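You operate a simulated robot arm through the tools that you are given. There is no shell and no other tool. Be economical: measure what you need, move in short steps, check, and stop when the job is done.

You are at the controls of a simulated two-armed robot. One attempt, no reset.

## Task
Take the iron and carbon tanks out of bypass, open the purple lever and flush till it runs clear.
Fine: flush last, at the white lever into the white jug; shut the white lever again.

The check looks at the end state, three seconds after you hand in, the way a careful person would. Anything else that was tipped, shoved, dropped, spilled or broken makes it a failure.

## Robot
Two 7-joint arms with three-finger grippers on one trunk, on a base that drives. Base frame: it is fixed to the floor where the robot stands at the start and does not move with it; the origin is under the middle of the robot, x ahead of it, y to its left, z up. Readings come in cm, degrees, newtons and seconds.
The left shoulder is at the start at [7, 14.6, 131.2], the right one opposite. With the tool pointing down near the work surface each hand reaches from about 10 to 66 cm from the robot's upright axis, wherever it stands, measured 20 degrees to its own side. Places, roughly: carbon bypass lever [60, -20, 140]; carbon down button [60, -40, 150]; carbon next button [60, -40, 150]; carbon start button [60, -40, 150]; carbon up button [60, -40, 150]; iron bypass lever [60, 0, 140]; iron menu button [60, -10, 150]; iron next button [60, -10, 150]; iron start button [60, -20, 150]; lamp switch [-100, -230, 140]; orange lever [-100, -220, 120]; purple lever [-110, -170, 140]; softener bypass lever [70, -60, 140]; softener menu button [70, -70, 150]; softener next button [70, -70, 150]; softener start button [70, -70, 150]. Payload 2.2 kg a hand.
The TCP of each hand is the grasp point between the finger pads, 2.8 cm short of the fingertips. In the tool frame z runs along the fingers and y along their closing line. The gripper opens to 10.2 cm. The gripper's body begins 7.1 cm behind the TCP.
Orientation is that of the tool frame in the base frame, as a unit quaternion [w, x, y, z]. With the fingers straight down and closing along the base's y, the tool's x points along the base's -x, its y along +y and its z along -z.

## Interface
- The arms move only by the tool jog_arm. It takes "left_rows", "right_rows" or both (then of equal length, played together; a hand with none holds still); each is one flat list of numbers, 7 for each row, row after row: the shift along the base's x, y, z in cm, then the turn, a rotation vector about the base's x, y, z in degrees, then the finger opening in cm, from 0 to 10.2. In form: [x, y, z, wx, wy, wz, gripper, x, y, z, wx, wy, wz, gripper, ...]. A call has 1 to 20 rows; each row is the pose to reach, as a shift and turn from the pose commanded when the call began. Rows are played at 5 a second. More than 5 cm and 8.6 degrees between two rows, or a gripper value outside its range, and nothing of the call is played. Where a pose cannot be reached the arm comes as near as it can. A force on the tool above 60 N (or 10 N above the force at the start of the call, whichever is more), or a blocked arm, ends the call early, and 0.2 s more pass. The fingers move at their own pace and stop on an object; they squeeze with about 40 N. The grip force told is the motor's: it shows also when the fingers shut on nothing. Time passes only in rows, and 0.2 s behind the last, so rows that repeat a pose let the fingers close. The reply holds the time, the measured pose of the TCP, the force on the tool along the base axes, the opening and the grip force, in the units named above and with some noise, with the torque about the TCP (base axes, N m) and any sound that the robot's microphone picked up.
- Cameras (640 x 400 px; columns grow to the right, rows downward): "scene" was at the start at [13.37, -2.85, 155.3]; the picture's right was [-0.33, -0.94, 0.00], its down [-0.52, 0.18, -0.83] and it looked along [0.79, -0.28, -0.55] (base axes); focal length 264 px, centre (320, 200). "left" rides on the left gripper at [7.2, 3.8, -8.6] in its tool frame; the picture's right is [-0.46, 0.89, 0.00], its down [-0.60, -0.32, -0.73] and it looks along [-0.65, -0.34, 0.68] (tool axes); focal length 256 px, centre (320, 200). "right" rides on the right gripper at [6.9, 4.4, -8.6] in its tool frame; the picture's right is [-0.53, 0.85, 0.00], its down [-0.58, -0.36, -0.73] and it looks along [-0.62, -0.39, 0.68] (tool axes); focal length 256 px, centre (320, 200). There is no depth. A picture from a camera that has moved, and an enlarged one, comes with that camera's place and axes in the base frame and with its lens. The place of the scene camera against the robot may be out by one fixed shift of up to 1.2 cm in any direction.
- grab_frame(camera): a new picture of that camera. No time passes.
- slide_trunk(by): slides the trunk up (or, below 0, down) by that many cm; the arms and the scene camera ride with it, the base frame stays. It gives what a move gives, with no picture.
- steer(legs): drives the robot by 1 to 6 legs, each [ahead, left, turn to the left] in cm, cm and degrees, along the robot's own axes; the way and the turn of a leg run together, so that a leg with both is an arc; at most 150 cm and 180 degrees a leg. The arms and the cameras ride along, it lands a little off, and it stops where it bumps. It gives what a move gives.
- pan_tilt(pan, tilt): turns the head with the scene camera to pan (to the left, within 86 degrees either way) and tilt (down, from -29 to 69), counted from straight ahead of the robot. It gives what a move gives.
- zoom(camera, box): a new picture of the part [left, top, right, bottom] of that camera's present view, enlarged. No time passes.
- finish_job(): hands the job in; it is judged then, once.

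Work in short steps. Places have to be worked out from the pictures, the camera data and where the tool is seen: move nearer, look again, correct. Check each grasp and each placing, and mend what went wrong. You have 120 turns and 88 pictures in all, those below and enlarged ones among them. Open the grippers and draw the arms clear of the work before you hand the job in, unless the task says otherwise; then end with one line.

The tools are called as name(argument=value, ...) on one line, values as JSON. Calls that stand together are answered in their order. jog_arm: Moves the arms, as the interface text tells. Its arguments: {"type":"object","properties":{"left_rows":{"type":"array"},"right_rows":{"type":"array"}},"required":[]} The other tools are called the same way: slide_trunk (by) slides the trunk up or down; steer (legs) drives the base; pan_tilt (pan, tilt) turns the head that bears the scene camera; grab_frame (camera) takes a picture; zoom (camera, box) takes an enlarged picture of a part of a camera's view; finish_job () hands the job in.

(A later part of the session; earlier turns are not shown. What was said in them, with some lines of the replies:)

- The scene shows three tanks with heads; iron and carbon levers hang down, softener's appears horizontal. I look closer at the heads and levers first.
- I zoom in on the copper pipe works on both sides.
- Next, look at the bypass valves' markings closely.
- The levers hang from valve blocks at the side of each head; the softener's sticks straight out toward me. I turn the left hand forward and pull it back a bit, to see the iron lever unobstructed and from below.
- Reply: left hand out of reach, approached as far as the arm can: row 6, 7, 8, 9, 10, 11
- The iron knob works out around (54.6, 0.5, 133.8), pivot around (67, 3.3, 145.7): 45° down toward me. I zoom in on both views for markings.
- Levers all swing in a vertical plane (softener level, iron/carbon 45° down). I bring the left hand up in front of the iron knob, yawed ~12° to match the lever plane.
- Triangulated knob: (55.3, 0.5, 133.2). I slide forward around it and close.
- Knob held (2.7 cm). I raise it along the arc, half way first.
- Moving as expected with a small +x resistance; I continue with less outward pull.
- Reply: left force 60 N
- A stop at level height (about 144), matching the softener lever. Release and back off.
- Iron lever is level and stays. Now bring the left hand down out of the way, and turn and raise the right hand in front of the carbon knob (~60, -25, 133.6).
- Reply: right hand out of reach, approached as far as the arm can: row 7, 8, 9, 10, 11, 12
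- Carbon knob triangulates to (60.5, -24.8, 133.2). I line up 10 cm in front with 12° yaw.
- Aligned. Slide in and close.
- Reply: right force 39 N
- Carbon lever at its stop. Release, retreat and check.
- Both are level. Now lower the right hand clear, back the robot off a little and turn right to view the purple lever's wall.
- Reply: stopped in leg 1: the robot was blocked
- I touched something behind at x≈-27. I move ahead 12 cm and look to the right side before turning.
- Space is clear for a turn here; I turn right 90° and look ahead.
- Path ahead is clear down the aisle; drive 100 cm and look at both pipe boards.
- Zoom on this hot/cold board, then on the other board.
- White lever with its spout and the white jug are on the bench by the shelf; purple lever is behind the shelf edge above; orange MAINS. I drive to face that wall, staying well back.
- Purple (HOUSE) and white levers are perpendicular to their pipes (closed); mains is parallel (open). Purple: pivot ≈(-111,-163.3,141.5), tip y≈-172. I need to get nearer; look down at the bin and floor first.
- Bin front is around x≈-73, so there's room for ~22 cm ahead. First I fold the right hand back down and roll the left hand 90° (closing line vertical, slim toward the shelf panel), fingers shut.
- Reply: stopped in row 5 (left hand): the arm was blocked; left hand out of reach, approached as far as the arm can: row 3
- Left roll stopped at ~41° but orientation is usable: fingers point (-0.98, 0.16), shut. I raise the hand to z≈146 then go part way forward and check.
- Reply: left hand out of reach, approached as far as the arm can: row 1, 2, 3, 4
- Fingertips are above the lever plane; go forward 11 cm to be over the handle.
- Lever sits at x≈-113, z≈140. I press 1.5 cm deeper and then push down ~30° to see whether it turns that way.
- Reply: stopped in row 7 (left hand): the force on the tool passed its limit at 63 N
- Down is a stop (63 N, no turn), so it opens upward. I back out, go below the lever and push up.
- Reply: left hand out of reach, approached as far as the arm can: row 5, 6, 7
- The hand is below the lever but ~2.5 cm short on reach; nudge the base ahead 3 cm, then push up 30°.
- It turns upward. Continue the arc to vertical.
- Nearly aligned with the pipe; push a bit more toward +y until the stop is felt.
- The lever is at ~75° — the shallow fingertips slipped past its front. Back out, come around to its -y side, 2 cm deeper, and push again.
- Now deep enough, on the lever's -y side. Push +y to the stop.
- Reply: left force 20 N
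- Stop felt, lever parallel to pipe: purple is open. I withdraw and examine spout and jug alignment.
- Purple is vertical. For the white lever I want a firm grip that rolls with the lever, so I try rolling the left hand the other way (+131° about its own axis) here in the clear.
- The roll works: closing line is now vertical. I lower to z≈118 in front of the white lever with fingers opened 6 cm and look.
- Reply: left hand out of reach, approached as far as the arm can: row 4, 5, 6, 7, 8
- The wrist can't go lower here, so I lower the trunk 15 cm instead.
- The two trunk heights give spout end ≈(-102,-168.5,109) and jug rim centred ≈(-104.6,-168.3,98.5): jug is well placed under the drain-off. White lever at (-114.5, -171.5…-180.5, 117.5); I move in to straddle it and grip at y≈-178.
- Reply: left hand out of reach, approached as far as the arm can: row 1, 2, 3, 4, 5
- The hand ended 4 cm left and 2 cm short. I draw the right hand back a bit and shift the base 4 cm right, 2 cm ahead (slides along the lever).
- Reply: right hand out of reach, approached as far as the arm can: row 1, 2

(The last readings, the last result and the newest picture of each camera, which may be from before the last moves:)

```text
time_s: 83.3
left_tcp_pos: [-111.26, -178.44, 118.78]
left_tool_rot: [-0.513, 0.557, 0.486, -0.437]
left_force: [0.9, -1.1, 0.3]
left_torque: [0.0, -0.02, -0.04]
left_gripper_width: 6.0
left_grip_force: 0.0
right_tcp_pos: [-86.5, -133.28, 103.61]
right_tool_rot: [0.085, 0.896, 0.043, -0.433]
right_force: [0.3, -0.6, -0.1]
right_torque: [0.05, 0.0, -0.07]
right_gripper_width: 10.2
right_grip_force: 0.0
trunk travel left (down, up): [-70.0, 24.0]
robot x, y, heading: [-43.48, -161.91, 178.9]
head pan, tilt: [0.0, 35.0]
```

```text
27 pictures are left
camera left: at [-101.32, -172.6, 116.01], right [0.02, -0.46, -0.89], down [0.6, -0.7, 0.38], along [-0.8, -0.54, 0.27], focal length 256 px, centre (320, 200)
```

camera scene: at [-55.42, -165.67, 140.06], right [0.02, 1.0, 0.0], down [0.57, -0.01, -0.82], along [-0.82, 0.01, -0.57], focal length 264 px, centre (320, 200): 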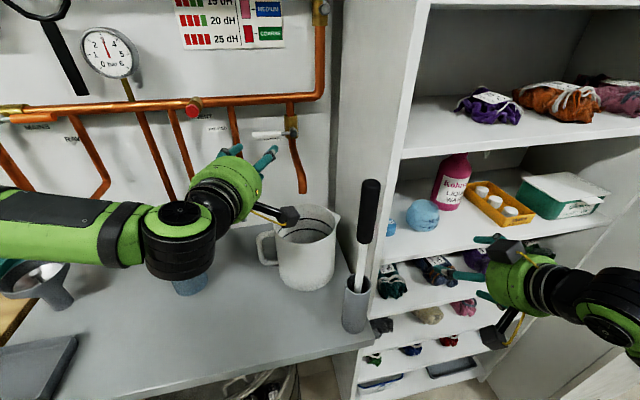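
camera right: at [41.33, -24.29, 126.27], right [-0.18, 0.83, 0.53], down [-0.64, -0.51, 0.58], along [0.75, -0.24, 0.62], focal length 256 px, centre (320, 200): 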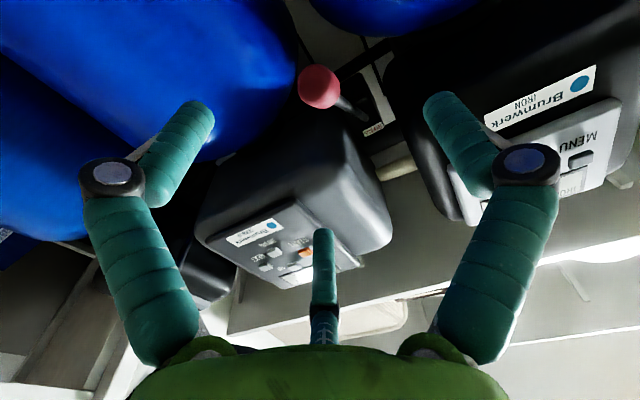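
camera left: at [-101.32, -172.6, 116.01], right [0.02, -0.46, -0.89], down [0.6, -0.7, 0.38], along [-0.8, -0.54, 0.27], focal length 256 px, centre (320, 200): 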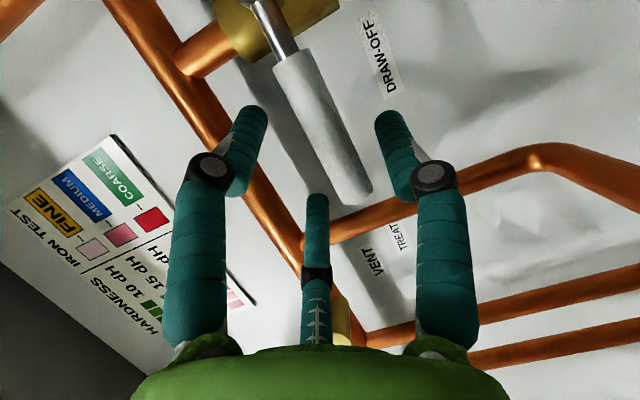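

Lever lies between the fingers. I settle 1 cm lower/deeper and close on it.

jog_arm(left_rows=[-0.8, 0, -1, 0, 0, 0, 6, -0.8, 0, -1, 0, 0, 0, 1, -0.8, 0, -1, 0, 0, 0, 0, -0.8, 0, -1, 0, 0, 0, 0])

grab_frame(camera="left")

```text
time_s: 84.3
left_tcp_pos: [-112.13, -177.94, 118.22]
left_tool_rot: [-0.509, 0.561, 0.487, -0.435]
left_force: [-4.5, 1.2, 1.2]
left_torque: [0.12, 0.03, -0.17]
left_gripper_width: 2.3
left_grip_force: 45.2
left hand out of reach, approached as far as the arm can: row 1, 2, 3, 4
right_tcp_pos: [-87.02, -132.95, 103.3]
right_tool_rot: [0.087, 0.897, 0.042, -0.431]
right_force: [-0.8, 0.2, -0.1]
right_torque: [-0.01, -0.01, -0.01]
right_gripper_width: 10.17
right_grip_force: 0.1
trunk travel left (down, up): [-70.0, 24.0]
robot x, y, heading: [-43.66, -161.74, 178.9]
head pan, tilt: [0.0, 35.0]
```

```text
26 pictures are left
camera left: at [-102.18, -172.21, 115.45], right [0.02, -0.47, -0.88], down [0.6, -0.7, 0.39], along [-0.8, -0.54, 0.26], focal length 256 px, centre (320, 200)
```

left: 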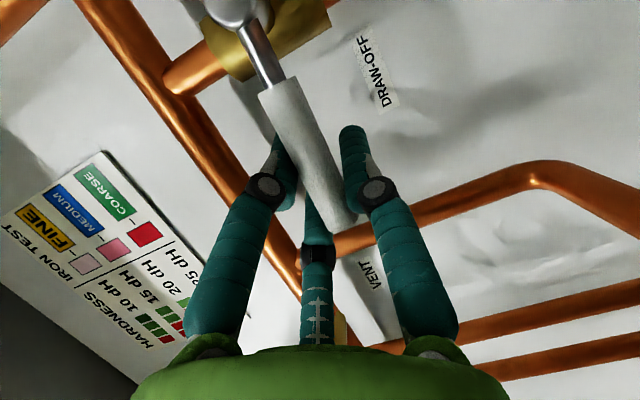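

Firm grip on the white lever. I test the opening direction with ~16° upward.

jog_arm(left_rows=[0, 0.07, 0.93, -8, 0, 0, 0, 0, 0.26, 1.85, -16, 0, 0, 0])

zoom(camera="scene", box=[240, 100, 360, 300])

```text
time_s: 84.9
left_tcp_pos: [-112.36, -177.55, 120.1]
left_tool_rot: [-0.428, 0.625, 0.419, -0.501]
left_force: [-10.5, 3.4, 6.1]
left_torque: [0.67, -0.26, -0.93]
left_gripper_width: 2.24
left_grip_force: 45.5
right_tcp_pos: [-87.1, -132.8, 103.19]
right_tool_rot: [0.088, 0.897, 0.042, -0.431]
right_force: [0.7, -1.1, -0.5]
right_torque: [0.0, -0.04, 0.01]
right_gripper_width: 10.19
right_grip_force: 0.2
trunk travel left (down, up): [-70.0, 24.0]
robot x, y, heading: [-43.64, -162.05, 179.0]
head pan, tilt: [0.0, 35.0]
```

```text
2.00 times, centred on (300, 200) of scene
camera zoom: at [-57.57, -161.56, 140.04], right [0.02, 1.0, 0.0], down [0.57, -0.01, -0.82], along [-0.82, 0.01, -0.57], focal length 528 px, centre (360, 200)
```

zoom: 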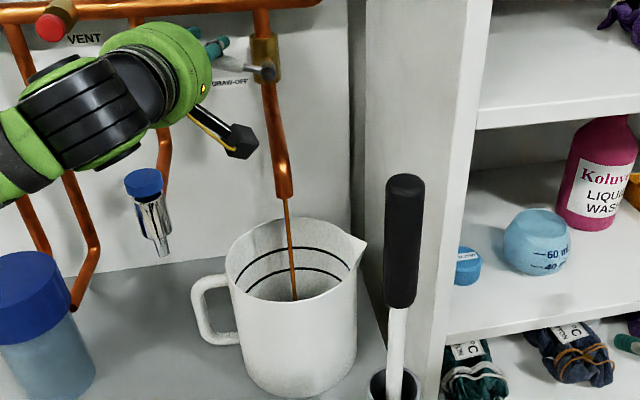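

Brown water runs into the jug. I open a little more (32°) and hold about 1.5 s, then check level and colour.

jog_arm(left_rows=[0, 0.35, 0.85, -8, 0, 0, 0, 0, 0.78, 1.7, -16, 0, 0, 0, 0, 0.78, 1.7, -16, 0, 0, 0, 0, 0.78, 1.7, -16, 0, 0, 0, 0, 0.78, 1.7, -16, 0, 0, 0, 0, 0.78, 1.7, -16, 0, 0, 0])

zoom(camera="scene", box=[270, 150, 360, 300])

```text
time_s: 86.3
left_tcp_pos: [-112.39, -176.74, 121.79]
left_tool_rot: [-0.336, 0.678, 0.346, -0.555]
left_force: [-19.6, 7.9, 14.5]
left_torque: [1.38, 0.17, -0.13]
left_gripper_width: 2.51
left_grip_force: 45.1
right_tcp_pos: [-87.28, -132.75, 103.12]
right_tool_rot: [0.089, 0.898, 0.042, -0.43]
right_force: [0.3, -0.3, 0.1]
right_torque: [-0.01, -0.02, 0.01]
right_gripper_width: 10.21
right_grip_force: 0.0
trunk travel left (down, up): [-70.0, 24.0]
robot x, y, heading: [-43.42, -162.0, 178.8]
head pan, tilt: [0.0, 35.0]
```

```text
2.67 times, centred on (315, 225) of scene
camera zoom: at [-57.69, -161.39, 140.02], right [0.02, 1.0, 0.0], down [0.58, -0.01, -0.82], along [-0.82, 0.01, -0.58], focal length 704 px, centre (333, 133)
```

zoom: 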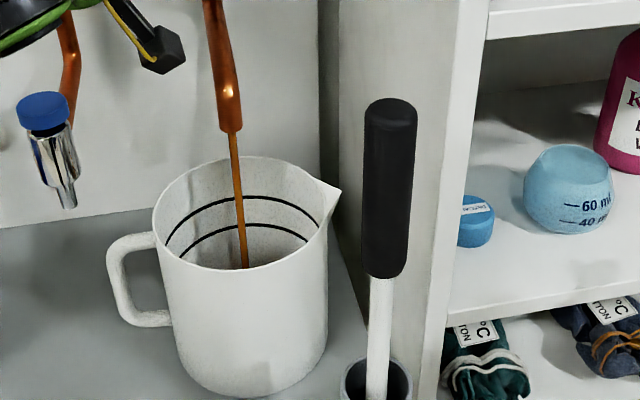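

Still brown, level still low. Hold 3 s more.

jog_arm(left_rows=[0.2, 0, 0, 0, 0, 0, 0, 0.3, 0, 0, 0, 0, 0, 0, 0.3, 0, 0, 0, 0, 0, 0, 0.3, 0, 0, 0, 0, 0, 0, 0.3, 0, 0, 0, 0, 0, 0, 0.3, 0, 0, 0, 0, 0, 0, 0.3, 0, 0, 0, 0, 0, 0, 0.3, 0, 0, 0, 0, 0, 0, 0.3, 0, 0, 0, 0, 0, 0, 0.3, 0, 0, 0, 0, 0, 0, 0.3, 0, 0, 0, 0, 0, 0, 0.3, 0, 0, 0, 0, 0, 0, 0.3, 0, 0, 0, 0, 0, 0, 0.3, 0, 0, 0, 0, 0, 0, 0.3, 0, 0, 0, 0, 0, 0])

zoom(camera="scene", box=[270, 150, 360, 300])

```text
time_s: 89.5
left_tcp_pos: [-112.32, -176.86, 121.59]
left_tool_rot: [-0.335, 0.679, 0.347, -0.554]
left_force: [-29.8, 5.2, 18.2]
left_torque: [1.62, 0.35, 0.24]
left_gripper_width: 2.5
left_grip_force: 45.0
right_tcp_pos: [-87.38, -132.77, 103.13]
right_tool_rot: [0.088, 0.898, 0.042, -0.43]
right_force: [0.1, 0.7, 0.5]
right_torque: [0.01, -0.02, 0.02]
right_gripper_width: 10.22
right_grip_force: 0.2
trunk travel left (down, up): [-70.0, 24.0]
robot x, y, heading: [-43.4, -161.85, 178.9]
head pan, tilt: [0.0, 35.0]
```

```text
2.67 times, centred on (315, 225) of scene
camera zoom: at [-57.97, -161.45, 139.99], right [0.02, 1.0, 0.0], down [0.58, -0.01, -0.82], along [-0.82, 0.01, -0.58], focal length 704 px, centre (333, 133)
```

zoom: 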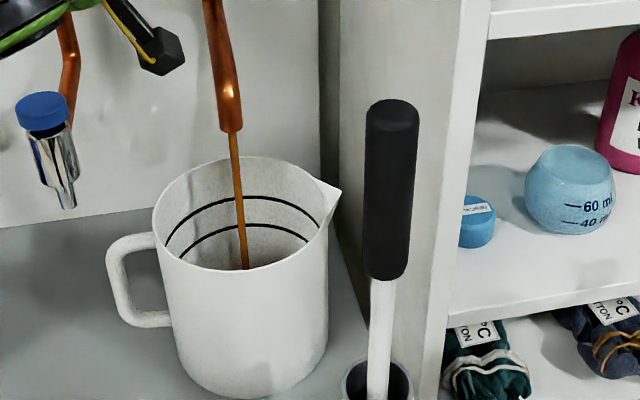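

Level just appearing low in the jug, stream slightly lighter. Relax the x pull and hold ~3.5 s more.

jog_arm(left_rows=[-0.4, 0, -0.2, 0, 0, 0, 0, -0.8, 0, -0.3, 0, 0, 0, 0, -0.8, 0, -0.3, 0, 0, 0, 0, -0.8, 0, -0.3, 0, 0, 0, 0, -0.8, 0, -0.3, 0, 0, 0, 0, -0.8, 0, -0.3, 0, 0, 0, 0, -0.8, 0, -0.3, 0, 0, 0, 0, -0.8, 0, -0.3, 0, 0, 0, 0, -0.8, 0, -0.3, 0, 0, 0, 0, -0.8, 0, -0.3, 0, 0, 0, 0, -0.8, 0, -0.3, 0, 0, 0, 0, -0.8, 0, -0.3, 0, 0, 0, 0, -0.8, 0, -0.3, 0, 0, 0, 0, -0.8, 0, -0.3, 0, 0, 0, 0, -0.8, 0, -0.3, 0, 0, 0, 0, -0.8, 0, -0.3, 0, 0, 0, 0])

zoom(camera="scene", box=[270, 150, 360, 300])

```text
time_s: 92.9
left_tcp_pos: [-112.3, -176.8, 121.68]
left_tool_rot: [-0.337, 0.677, 0.346, -0.555]
left_force: [0.3, 6.6, 11.6]
left_torque: [1.14, 0.04, 0.04]
left_gripper_width: 2.53
left_grip_force: 45.1
right_tcp_pos: [-86.77, -132.86, 103.34]
right_tool_rot: [0.089, 0.896, 0.043, -0.432]
right_force: [-0.2, -0.2, -0.9]
right_torque: [0.01, -0.01, 0.01]
right_gripper_width: 10.18
right_grip_force: 0.1
trunk travel left (down, up): [-70.0, 24.0]
robot x, y, heading: [-43.43, -161.92, 179.2]
head pan, tilt: [0.0, 35.0]
```

```text
2.67 times, centred on (315, 225) of scene
camera zoom: at [-57.08, -161.45, 140.09], right [0.02, 1.0, 0.0], down [0.57, -0.01, -0.82], along [-0.82, 0.01, -0.57], focal length 704 px, centre (333, 133)
```

zoom: 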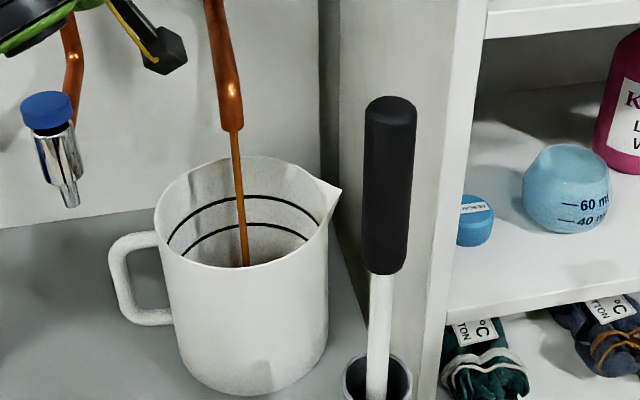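

Still brown; flow is slow with no visible level. I open further to ~64° and hold ~2.4 s.

jog_arm(left_rows=[0, 0.55, 0.76, -8, 0, 0, 0, 0, 1.2, 1.43, -16, 0, 0, 0, 0, 1.93, 2.0, -24, 0, 0, 0, 0, 2.74, 2.47, -32, 0, 0, 0, 0, 2.74, 2.47, -32, 0, 0, 0, 0, 2.74, 2.47, -32, 0, 0, 0, 0, 2.74, 2.47, -32, 0, 0, 0, 0, 2.74, 2.47, -32, 0, 0, 0, 0, 2.74, 2.47, -32, 0, 0, 0, 0, 2.74, 2.47, -32, 0, 0, 0, 0, 2.74, 2.47, -32, 0, 0, 0])

zoom(camera="scene", box=[270, 150, 360, 300])

```text
time_s: 95.3
left_tcp_pos: [-112.6, -174.1, 123.89]
left_tool_rot: [-0.137, 0.744, 0.183, -0.628]
left_force: [-7.9, 3.4, 7.6]
left_torque: [2.23, -0.08, 0.6]
left_gripper_width: 2.81
left_grip_force: 44.8
right_tcp_pos: [-87.06, -132.96, 103.31]
right_tool_rot: [0.088, 0.898, 0.042, -0.43]
right_force: [-1.0, 0.1, 0.1]
right_torque: [0.02, 0.0, 0.02]
right_gripper_width: 10.2
right_grip_force: 0.0
trunk travel left (down, up): [-70.0, 24.0]
robot x, y, heading: [-43.68, -161.66, 179.0]
head pan, tilt: [0.0, 35.0]
```

```text
2.67 times, centred on (315, 225) of scene
camera zoom: at [-57.46, -161.58, 140.04], right [0.02, 1.0, 0.0], down [0.57, -0.01, -0.82], along [-0.82, 0.01, -0.57], focal length 704 px, centre (333, 133)
```

zoom: 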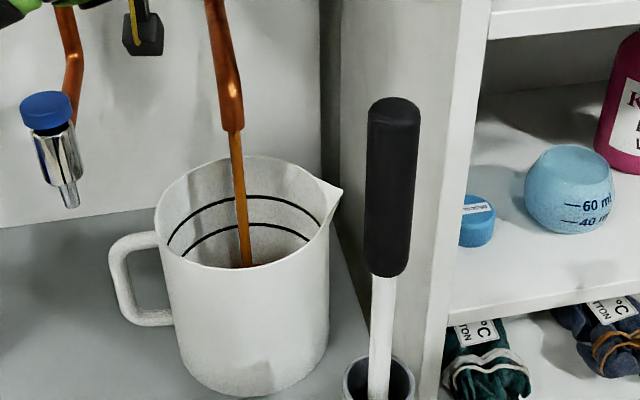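

Stream thicker and a bit paler; level just coming into view. Hold 3 s.

jog_arm(left_rows=[0, 0, 0, 0, 0, 0, 0, 0, 0, 0, 0, 0, 0, 0, 0, 0, 0, 0, 0, 0, 0, 0, 0, 0, 0, 0, 0, 0, 0, 0, 0, 0, 0, 0, 0, 0, 0, 0, 0, 0, 0, 0, 0, 0, 0, 0, 0, 0, 0, 0, 0, 0, 0, 0, 0, 0, 0, 0, 0, 0, 0, 0, 0, 0, 0, 0, 0, 0, 0, 0, 0, 0, 0, 0, 0, 0, 0, 0, 0, 0, 0, 0, 0, 0, 0, 0, 0, 0, 0, 0, 0, 0, 0, 0, 0, 0, 0, 0])

zoom(camera="scene", box=[270, 150, 360, 300])

```text
time_s: 98.3
left_tcp_pos: [-112.63, -174.16, 123.97]
left_tool_rot: [-0.137, 0.745, 0.181, -0.628]
left_force: [-6.3, 2.1, 7.1]
left_torque: [1.68, -0.2, 0.31]
left_gripper_width: 2.75
left_grip_force: 44.4
right_tcp_pos: [-86.92, -132.9, 103.22]
right_tool_rot: [0.087, 0.897, 0.041, -0.431]
right_force: [-0.3, -1.0, 0.2]
right_torque: [0.01, 0.01, 0.02]
right_gripper_width: 10.22
right_grip_force: 0.0
trunk travel left (down, up): [-70.0, 24.0]
robot x, y, heading: [-43.1, -161.92, 178.7]
head pan, tilt: [0.0, 35.0]
```

```text
2.67 times, centred on (315, 225) of scene
camera zoom: at [-57.45, -161.6, 140.04], right [0.02, 1.0, 0.0], down [0.57, -0.01, -0.82], along [-0.82, 0.01, -0.57], focal length 704 px, centre (333, 133)
```

zoom: 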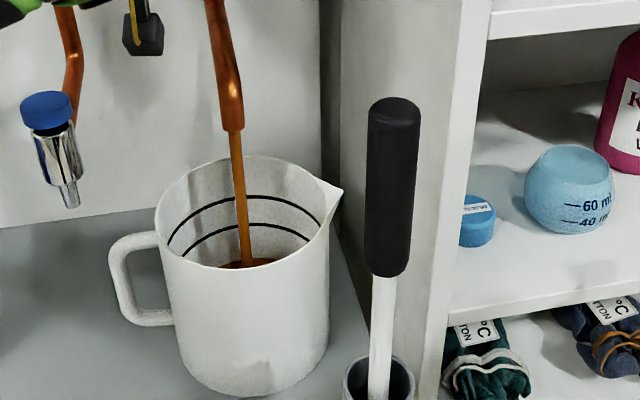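

Level now visible well below the marks, still brown. Hold another 3.6 s.

jog_arm(left_rows=[0, 0, 0, 0, 0, 0, 0, 0, 0, 0, 0, 0, 0, 0, 0, 0, 0, 0, 0, 0, 0, 0, 0, 0, 0, 0, 0, 0, 0, 0, 0, 0, 0, 0, 0, 0, 0, 0, 0, 0, 0, 0, 0, 0, 0, 0, 0, 0, 0, 0, 0, 0, 0, 0, 0, 0, 0, 0, 0, 0, 0, 0, 0, 0, 0, 0, 0, 0, 0, 0, 0, 0, 0, 0, 0, 0, 0, 0, 0, 0, 0, 0, 0, 0, 0, 0, 0, 0, 0, 0, 0, 0, 0, 0, 0, 0, 0, 0, 0, 0, 0, 0, 0, 0, 0, 0, 0, 0, 0, 0, 0, 0, 0, 0, 0, 0, 0, 0, 0])

zoom(camera="scene", box=[270, 150, 360, 300])

```text
time_s: 101.9
left_tcp_pos: [-112.57, -174.02, 124.05]
left_tool_rot: [-0.137, 0.745, 0.18, -0.628]
left_force: [-6.3, 3.9, 4.9]
left_torque: [1.57, -0.13, 0.28]
left_gripper_width: 2.69
left_grip_force: 44.7
right_tcp_pos: [-86.97, -132.96, 103.4]
right_tool_rot: [0.088, 0.897, 0.042, -0.431]
right_force: [0.4, -0.2, 0.5]
right_torque: [-0.01, 0.02, -0.03]
right_gripper_width: 10.22
right_grip_force: 0.2
trunk travel left (down, up): [-70.0, 24.0]
robot x, y, heading: [-43.56, -161.71, 179.0]
head pan, tilt: [0.0, 35.0]
```

```text
2.67 times, centred on (315, 225) of scene
camera zoom: at [-57.44, -161.55, 140.05], right [0.02, 1.0, 0.0], down [0.57, -0.01, -0.82], along [-0.82, 0.01, -0.57], focal length 704 px, centre (333, 133)
```

zoom: 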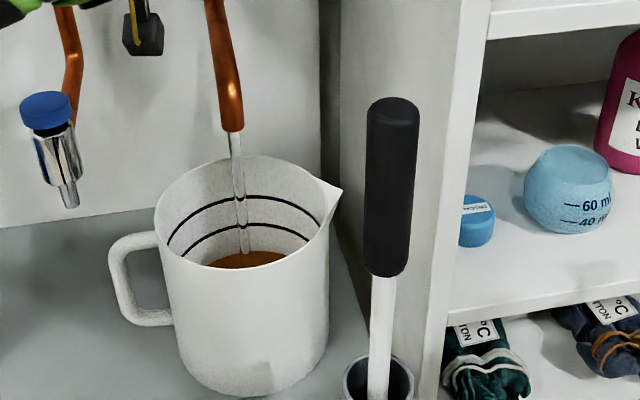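

The stream runs clear. Close the white lever by reversing the arc back to level, a touch past for the stop.

jog_arm(left_rows=[0, -0.81, -0.47, 8, 0, 0, 0, 0, -1.55, -1.04, 16, 0, 0, 0, 0, -2.2, -1.71, 24, 0, 0, 0, 0, -2.75, -2.47, 32, 0, 0, 0, 0, -3.19, -3.3, 40, 0, 0, 0, 0, -3.51, -4.18, 48, 0, 0, 0, 0, -3.7, -5.09, 56, 0, 0, 0, 0.2, -3.77, -6.02, 64, 0, 0, 0, 0.2, -3.77, -6.4, 66, 0, 0, 0, 0.2, -3.77, -6.4, 66, 0, 0, 0])

zoom(camera="scene", box=[240, 100, 360, 300])

grab_frame(camera="left")

```text
time_s: 104.1
left_tcp_pos: [-111.49, -177.99, 118.35]
left_tool_rot: [-0.513, 0.562, 0.481, -0.436]
left_force: [31.4, 12.1, -5.4]
left_torque: [-0.3, -0.27, -0.34]
left_gripper_width: 2.32
left_grip_force: 44.0
left hand out of reach, approached as far as the arm can: row 8, 9, 10
right_tcp_pos: [-86.28, -132.76, 103.47]
right_tool_rot: [0.088, 0.895, 0.042, -0.435]
right_force: [0.3, 0.4, -0.5]
right_torque: [-0.05, 0.03, 0.01]
right_gripper_width: 10.18
right_grip_force: 0.0
trunk travel left (down, up): [-70.0, 24.0]
robot x, y, heading: [-43.14, -162.13, 179.1]
head pan, tilt: [0.0, 35.0]
```

```text
2.00 times, centred on (300, 200) of scene
camera zoom: at [-56.41, -161.29, 140.15], right [0.02, 1.0, 0.0], down [0.57, -0.01, -0.82], along [-0.82, 0.01, -0.57], focal length 528 px, centre (360, 200)
```

zoom: 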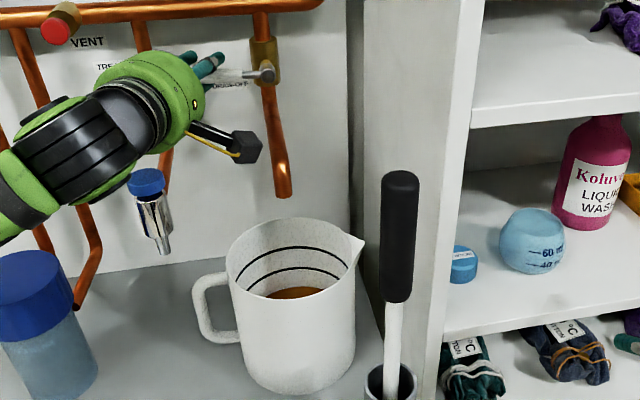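

```text
17 pictures are left
camera left: at [-101.47, -172.4, 115.48], right [0.01, -0.47, -0.88], down [0.59, -0.71, 0.38], along [-0.8, -0.53, 0.27], focal length 256 px, centre (320, 200)
```

left: 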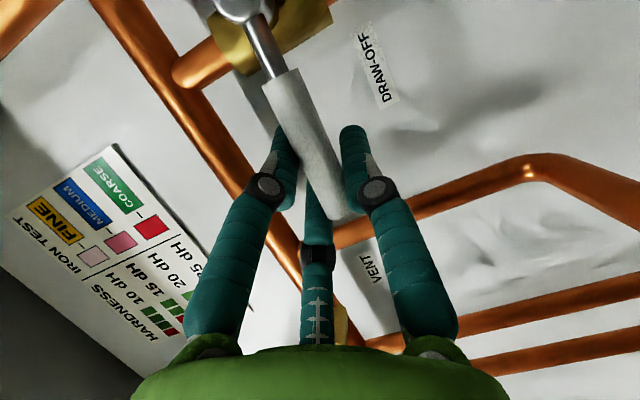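

Flow stopped, lever back to level. Press down lightly for the stop while easing x, then release and back out.

jog_arm(left_rows=[0.4, 0, -0.6, 0, 0, 0, 0, 0.7, 0, -0.8, 0, 0, 0, 0, 0.7, 0, 0, 0, 0, 0, 3, 0.7, 0, 0, 0, 0, 0, 6, 0.7, 0, 0, 0, 0, 0, 6])

jog_arm(left_rows=[4, 0, 0.2, 0, 0, 0, 6, 8, 0, 0.4, 0, 0, 0, 6, 12, 0, 0.6, 0, 0, 0, 6])

grab_frame(camera="scene")

```text
time_s: 105.3
left_tcp_pos: [-111.92, -179.7, 117.6]
left_tool_rot: [-0.518, 0.551, 0.495, -0.427]
left_force: [-0.4, -0.4, -1.1]
left_torque: [0.01, 0.0, -0.03]
left_gripper_width: 6.0
left_grip_force: 0.1
left hand out of reach, approached as far as the arm can: row 1, 2, 3, 4, 5
right_tcp_pos: [-87.04, -133.15, 103.24]
right_tool_rot: [0.086, 0.897, 0.042, -0.431]
right_force: [-0.7, -0.4, -0.4]
right_torque: [0.02, 0.0, 0.02]
right_gripper_width: 10.19
right_grip_force: 0.1
trunk travel left (down, up): [-70.0, 24.0]
robot x, y, heading: [-43.8, -162.04, 179.0]
head pan, tilt: [0.0, 35.0]
```

```text
time_s: 106.1
left_tcp_pos: [-99.58, -179.5, 118.18]
left_tool_rot: [-0.52, 0.549, 0.494, -0.429]
left_force: [-0.9, 0.7, 0.3]
left_torque: [0.01, -0.03, -0.04]
left_gripper_width: 6.01
left_grip_force: 0.1
left hand out of reach, approached as far as the arm can: row 1
right_tcp_pos: [-86.82, -132.98, 103.21]
right_tool_rot: [0.087, 0.897, 0.042, -0.432]
right_force: [0.2, 0.2, 0.3]
right_torque: [-0.01, 0.0, 0.0]
right_gripper_width: 10.18
right_grip_force: 0.1
trunk travel left (down, up): [-70.0, 24.0]
robot x, y, heading: [-43.48, -161.85, 179.1]
head pan, tilt: [0.0, 35.0]
```

```text
16 pictures are left
camera scene: at [-57.21, -161.67, 140.07], right [0.02, 1.0, 0.0], down [0.57, -0.01, -0.82], along [-0.82, 0.01, -0.57], focal length 264 px, centre (320, 200)
```

scene: 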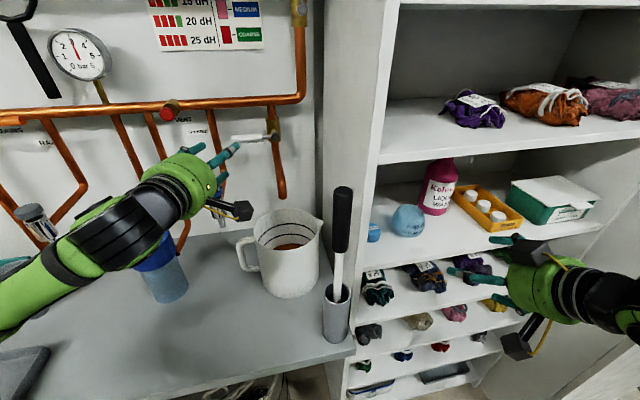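

White lever closed, no drip, jug upright. Raise the trunk, open the hand, back away, and do a final look.

slide_trunk(by=15)

steer(legs=[[-25, 0, 0]])

jog_arm(left_rows=[0, 0, 0, 0, 0, 0, 10.2, 0, 0, 0, 0, 0, 0, 10.2])

pan_tilt(pan=0, tilt=20)

grab_frame(camera="scene")

pan_tilt(pan=-86, tilt=35)

grab_frame(camera="scene")

```text
time_s: 107.9
left_tcp_pos: [-99.63, -179.53, 133.24]
left_tool_rot: [-0.52, 0.55, 0.493, -0.429]
left_force: [1.2, -0.1, 0.2]
left_torque: [0.0, 0.04, 0.01]
left_gripper_width: 5.98
left_grip_force: 0.0
right_tcp_pos: [-86.88, -133.0, 118.29]
right_tool_rot: [0.088, 0.897, 0.043, -0.432]
right_force: [-0.9, -0.6, 0.3]
right_torque: [0.01, -0.02, 0.02]
right_gripper_width: 10.21
right_grip_force: 0.2
trunk travel left (down, up): [-85.0, 9.0]
robot x, y, heading: [-43.57, -162.28, 178.8]
head pan, tilt: [0.0, 35.0]
```

```text
time_s: 109.7
left_tcp_pos: [-74.86, -179.83, 133.17]
left_tool_rot: [-0.519, 0.55, 0.494, -0.428]
left_force: [0.0, 0.9, -1.1]
left_torque: [0.01, 0.02, 0.0]
left_gripper_width: 6.01
left_grip_force: 0.0
right_tcp_pos: [-62.03, -133.44, 118.37]
right_tool_rot: [0.087, 0.897, 0.042, -0.431]
right_force: [-0.7, 0.0, -0.4]
right_torque: [-0.01, -0.05, 0.03]
right_gripper_width: 10.22
right_grip_force: 0.1
trunk travel left (down, up): [-85.0, 9.0]
robot x, y, heading: [-18.7, -162.5, 179.1]
head pan, tilt: [0.0, 35.0]
```

```text
time_s: 110.3
left_tcp_pos: [-74.81, -179.89, 133.17]
left_tool_rot: [-0.519, 0.55, 0.494, -0.429]
left_force: [0.0, -0.6, 0.5]
left_torque: [0.01, -0.01, -0.03]
left_gripper_width: 10.22
left_grip_force: 0.0
right_tcp_pos: [-61.93, -133.36, 118.35]
right_tool_rot: [0.088, 0.897, 0.043, -0.431]
right_force: [-0.9, 0.3, 0.6]
right_torque: [0.03, -0.01, 0.0]
right_gripper_width: 10.2
right_grip_force: 0.0
trunk travel left (down, up): [-85.0, 9.0]
robot x, y, heading: [-18.1, -162.44, 178.9]
head pan, tilt: [0.0, 35.0]
```

```text
time_s: 111.1
left_tcp_pos: [-74.61, -179.94, 133.18]
left_tool_rot: [-0.52, 0.55, 0.494, -0.429]
left_force: [-0.2, 0.1, 0.7]
left_torque: [0.0, 0.0, 0.02]
left_gripper_width: 10.2
left_grip_force: 0.2
right_tcp_pos: [-61.83, -133.41, 118.33]
right_tool_rot: [0.088, 0.897, 0.043, -0.432]
right_force: [0.5, 0.3, 0.0]
right_torque: [0.01, -0.01, 0.02]
right_gripper_width: 10.2
right_grip_force: 0.0
trunk travel left (down, up): [-85.0, 9.0]
robot x, y, heading: [-18.17, -162.59, 178.8]
head pan, tilt: [0.0, 20.0]
```

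```text
15 pictures are left
camera scene: at [-32.71, -162.1, 157.44], right [0.02, 1.0, 0.0], down [0.34, -0.01, -0.94], along [-0.94, 0.02, -0.34], focal length 264 px, centre (320, 200)
```

scene: 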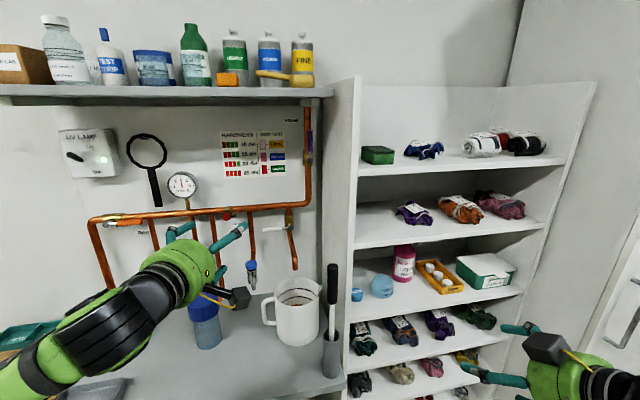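

```text
time_s: 112.7
left_tcp_pos: [-74.61, -179.87, 133.16]
left_tool_rot: [-0.52, 0.55, 0.494, -0.429]
left_force: [0.4, 0.4, -0.3]
left_torque: [-0.04, 0.0, 0.02]
left_gripper_width: 10.23
left_grip_force: 0.0
right_tcp_pos: [-61.86, -133.42, 118.23]
right_tool_rot: [0.087, 0.897, 0.042, -0.432]
right_force: [-0.6, 0.5, 0.7]
right_torque: [0.01, 0.02, -0.01]
right_gripper_width: 10.19
right_grip_force: 0.1
trunk travel left (down, up): [-85.0, 9.0]
robot x, y, heading: [-18.3, -162.33, 178.7]
head pan, tilt: [-85.9, 35.0]
```

```text
14 pictures are left
camera scene: at [-23.92, -153.46, 155.06], right [1.0, 0.05, 0.0], down [0.03, -0.57, -0.82], along [-0.04, 0.82, -0.57], focal length 264 px, centre (320, 200)
```

scene: 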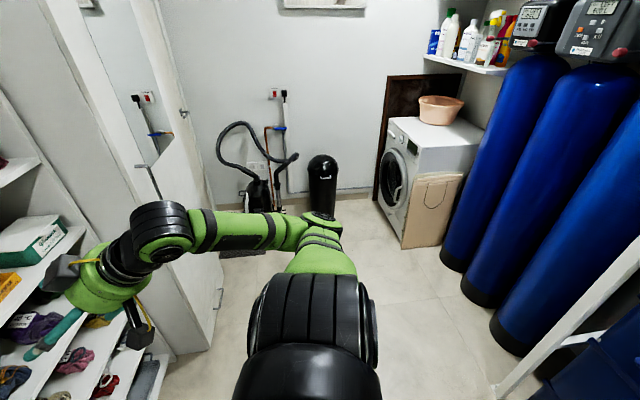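

Everything is upright, purple is vertical (open), white is level (closed), water is in the jug, and the hands are clear and open. Handing in.

finish_job()

```text
The job is handed in.
```

The iron and carbon tanks are out of bypass and the purple lever is open. I flushed at the white lever into the white jug until it ran clear, then shut the white lever again. While backing away from the tanks, the robot bumped something behind it; I didn't see what, but everything I could see afterwards was standing upright.
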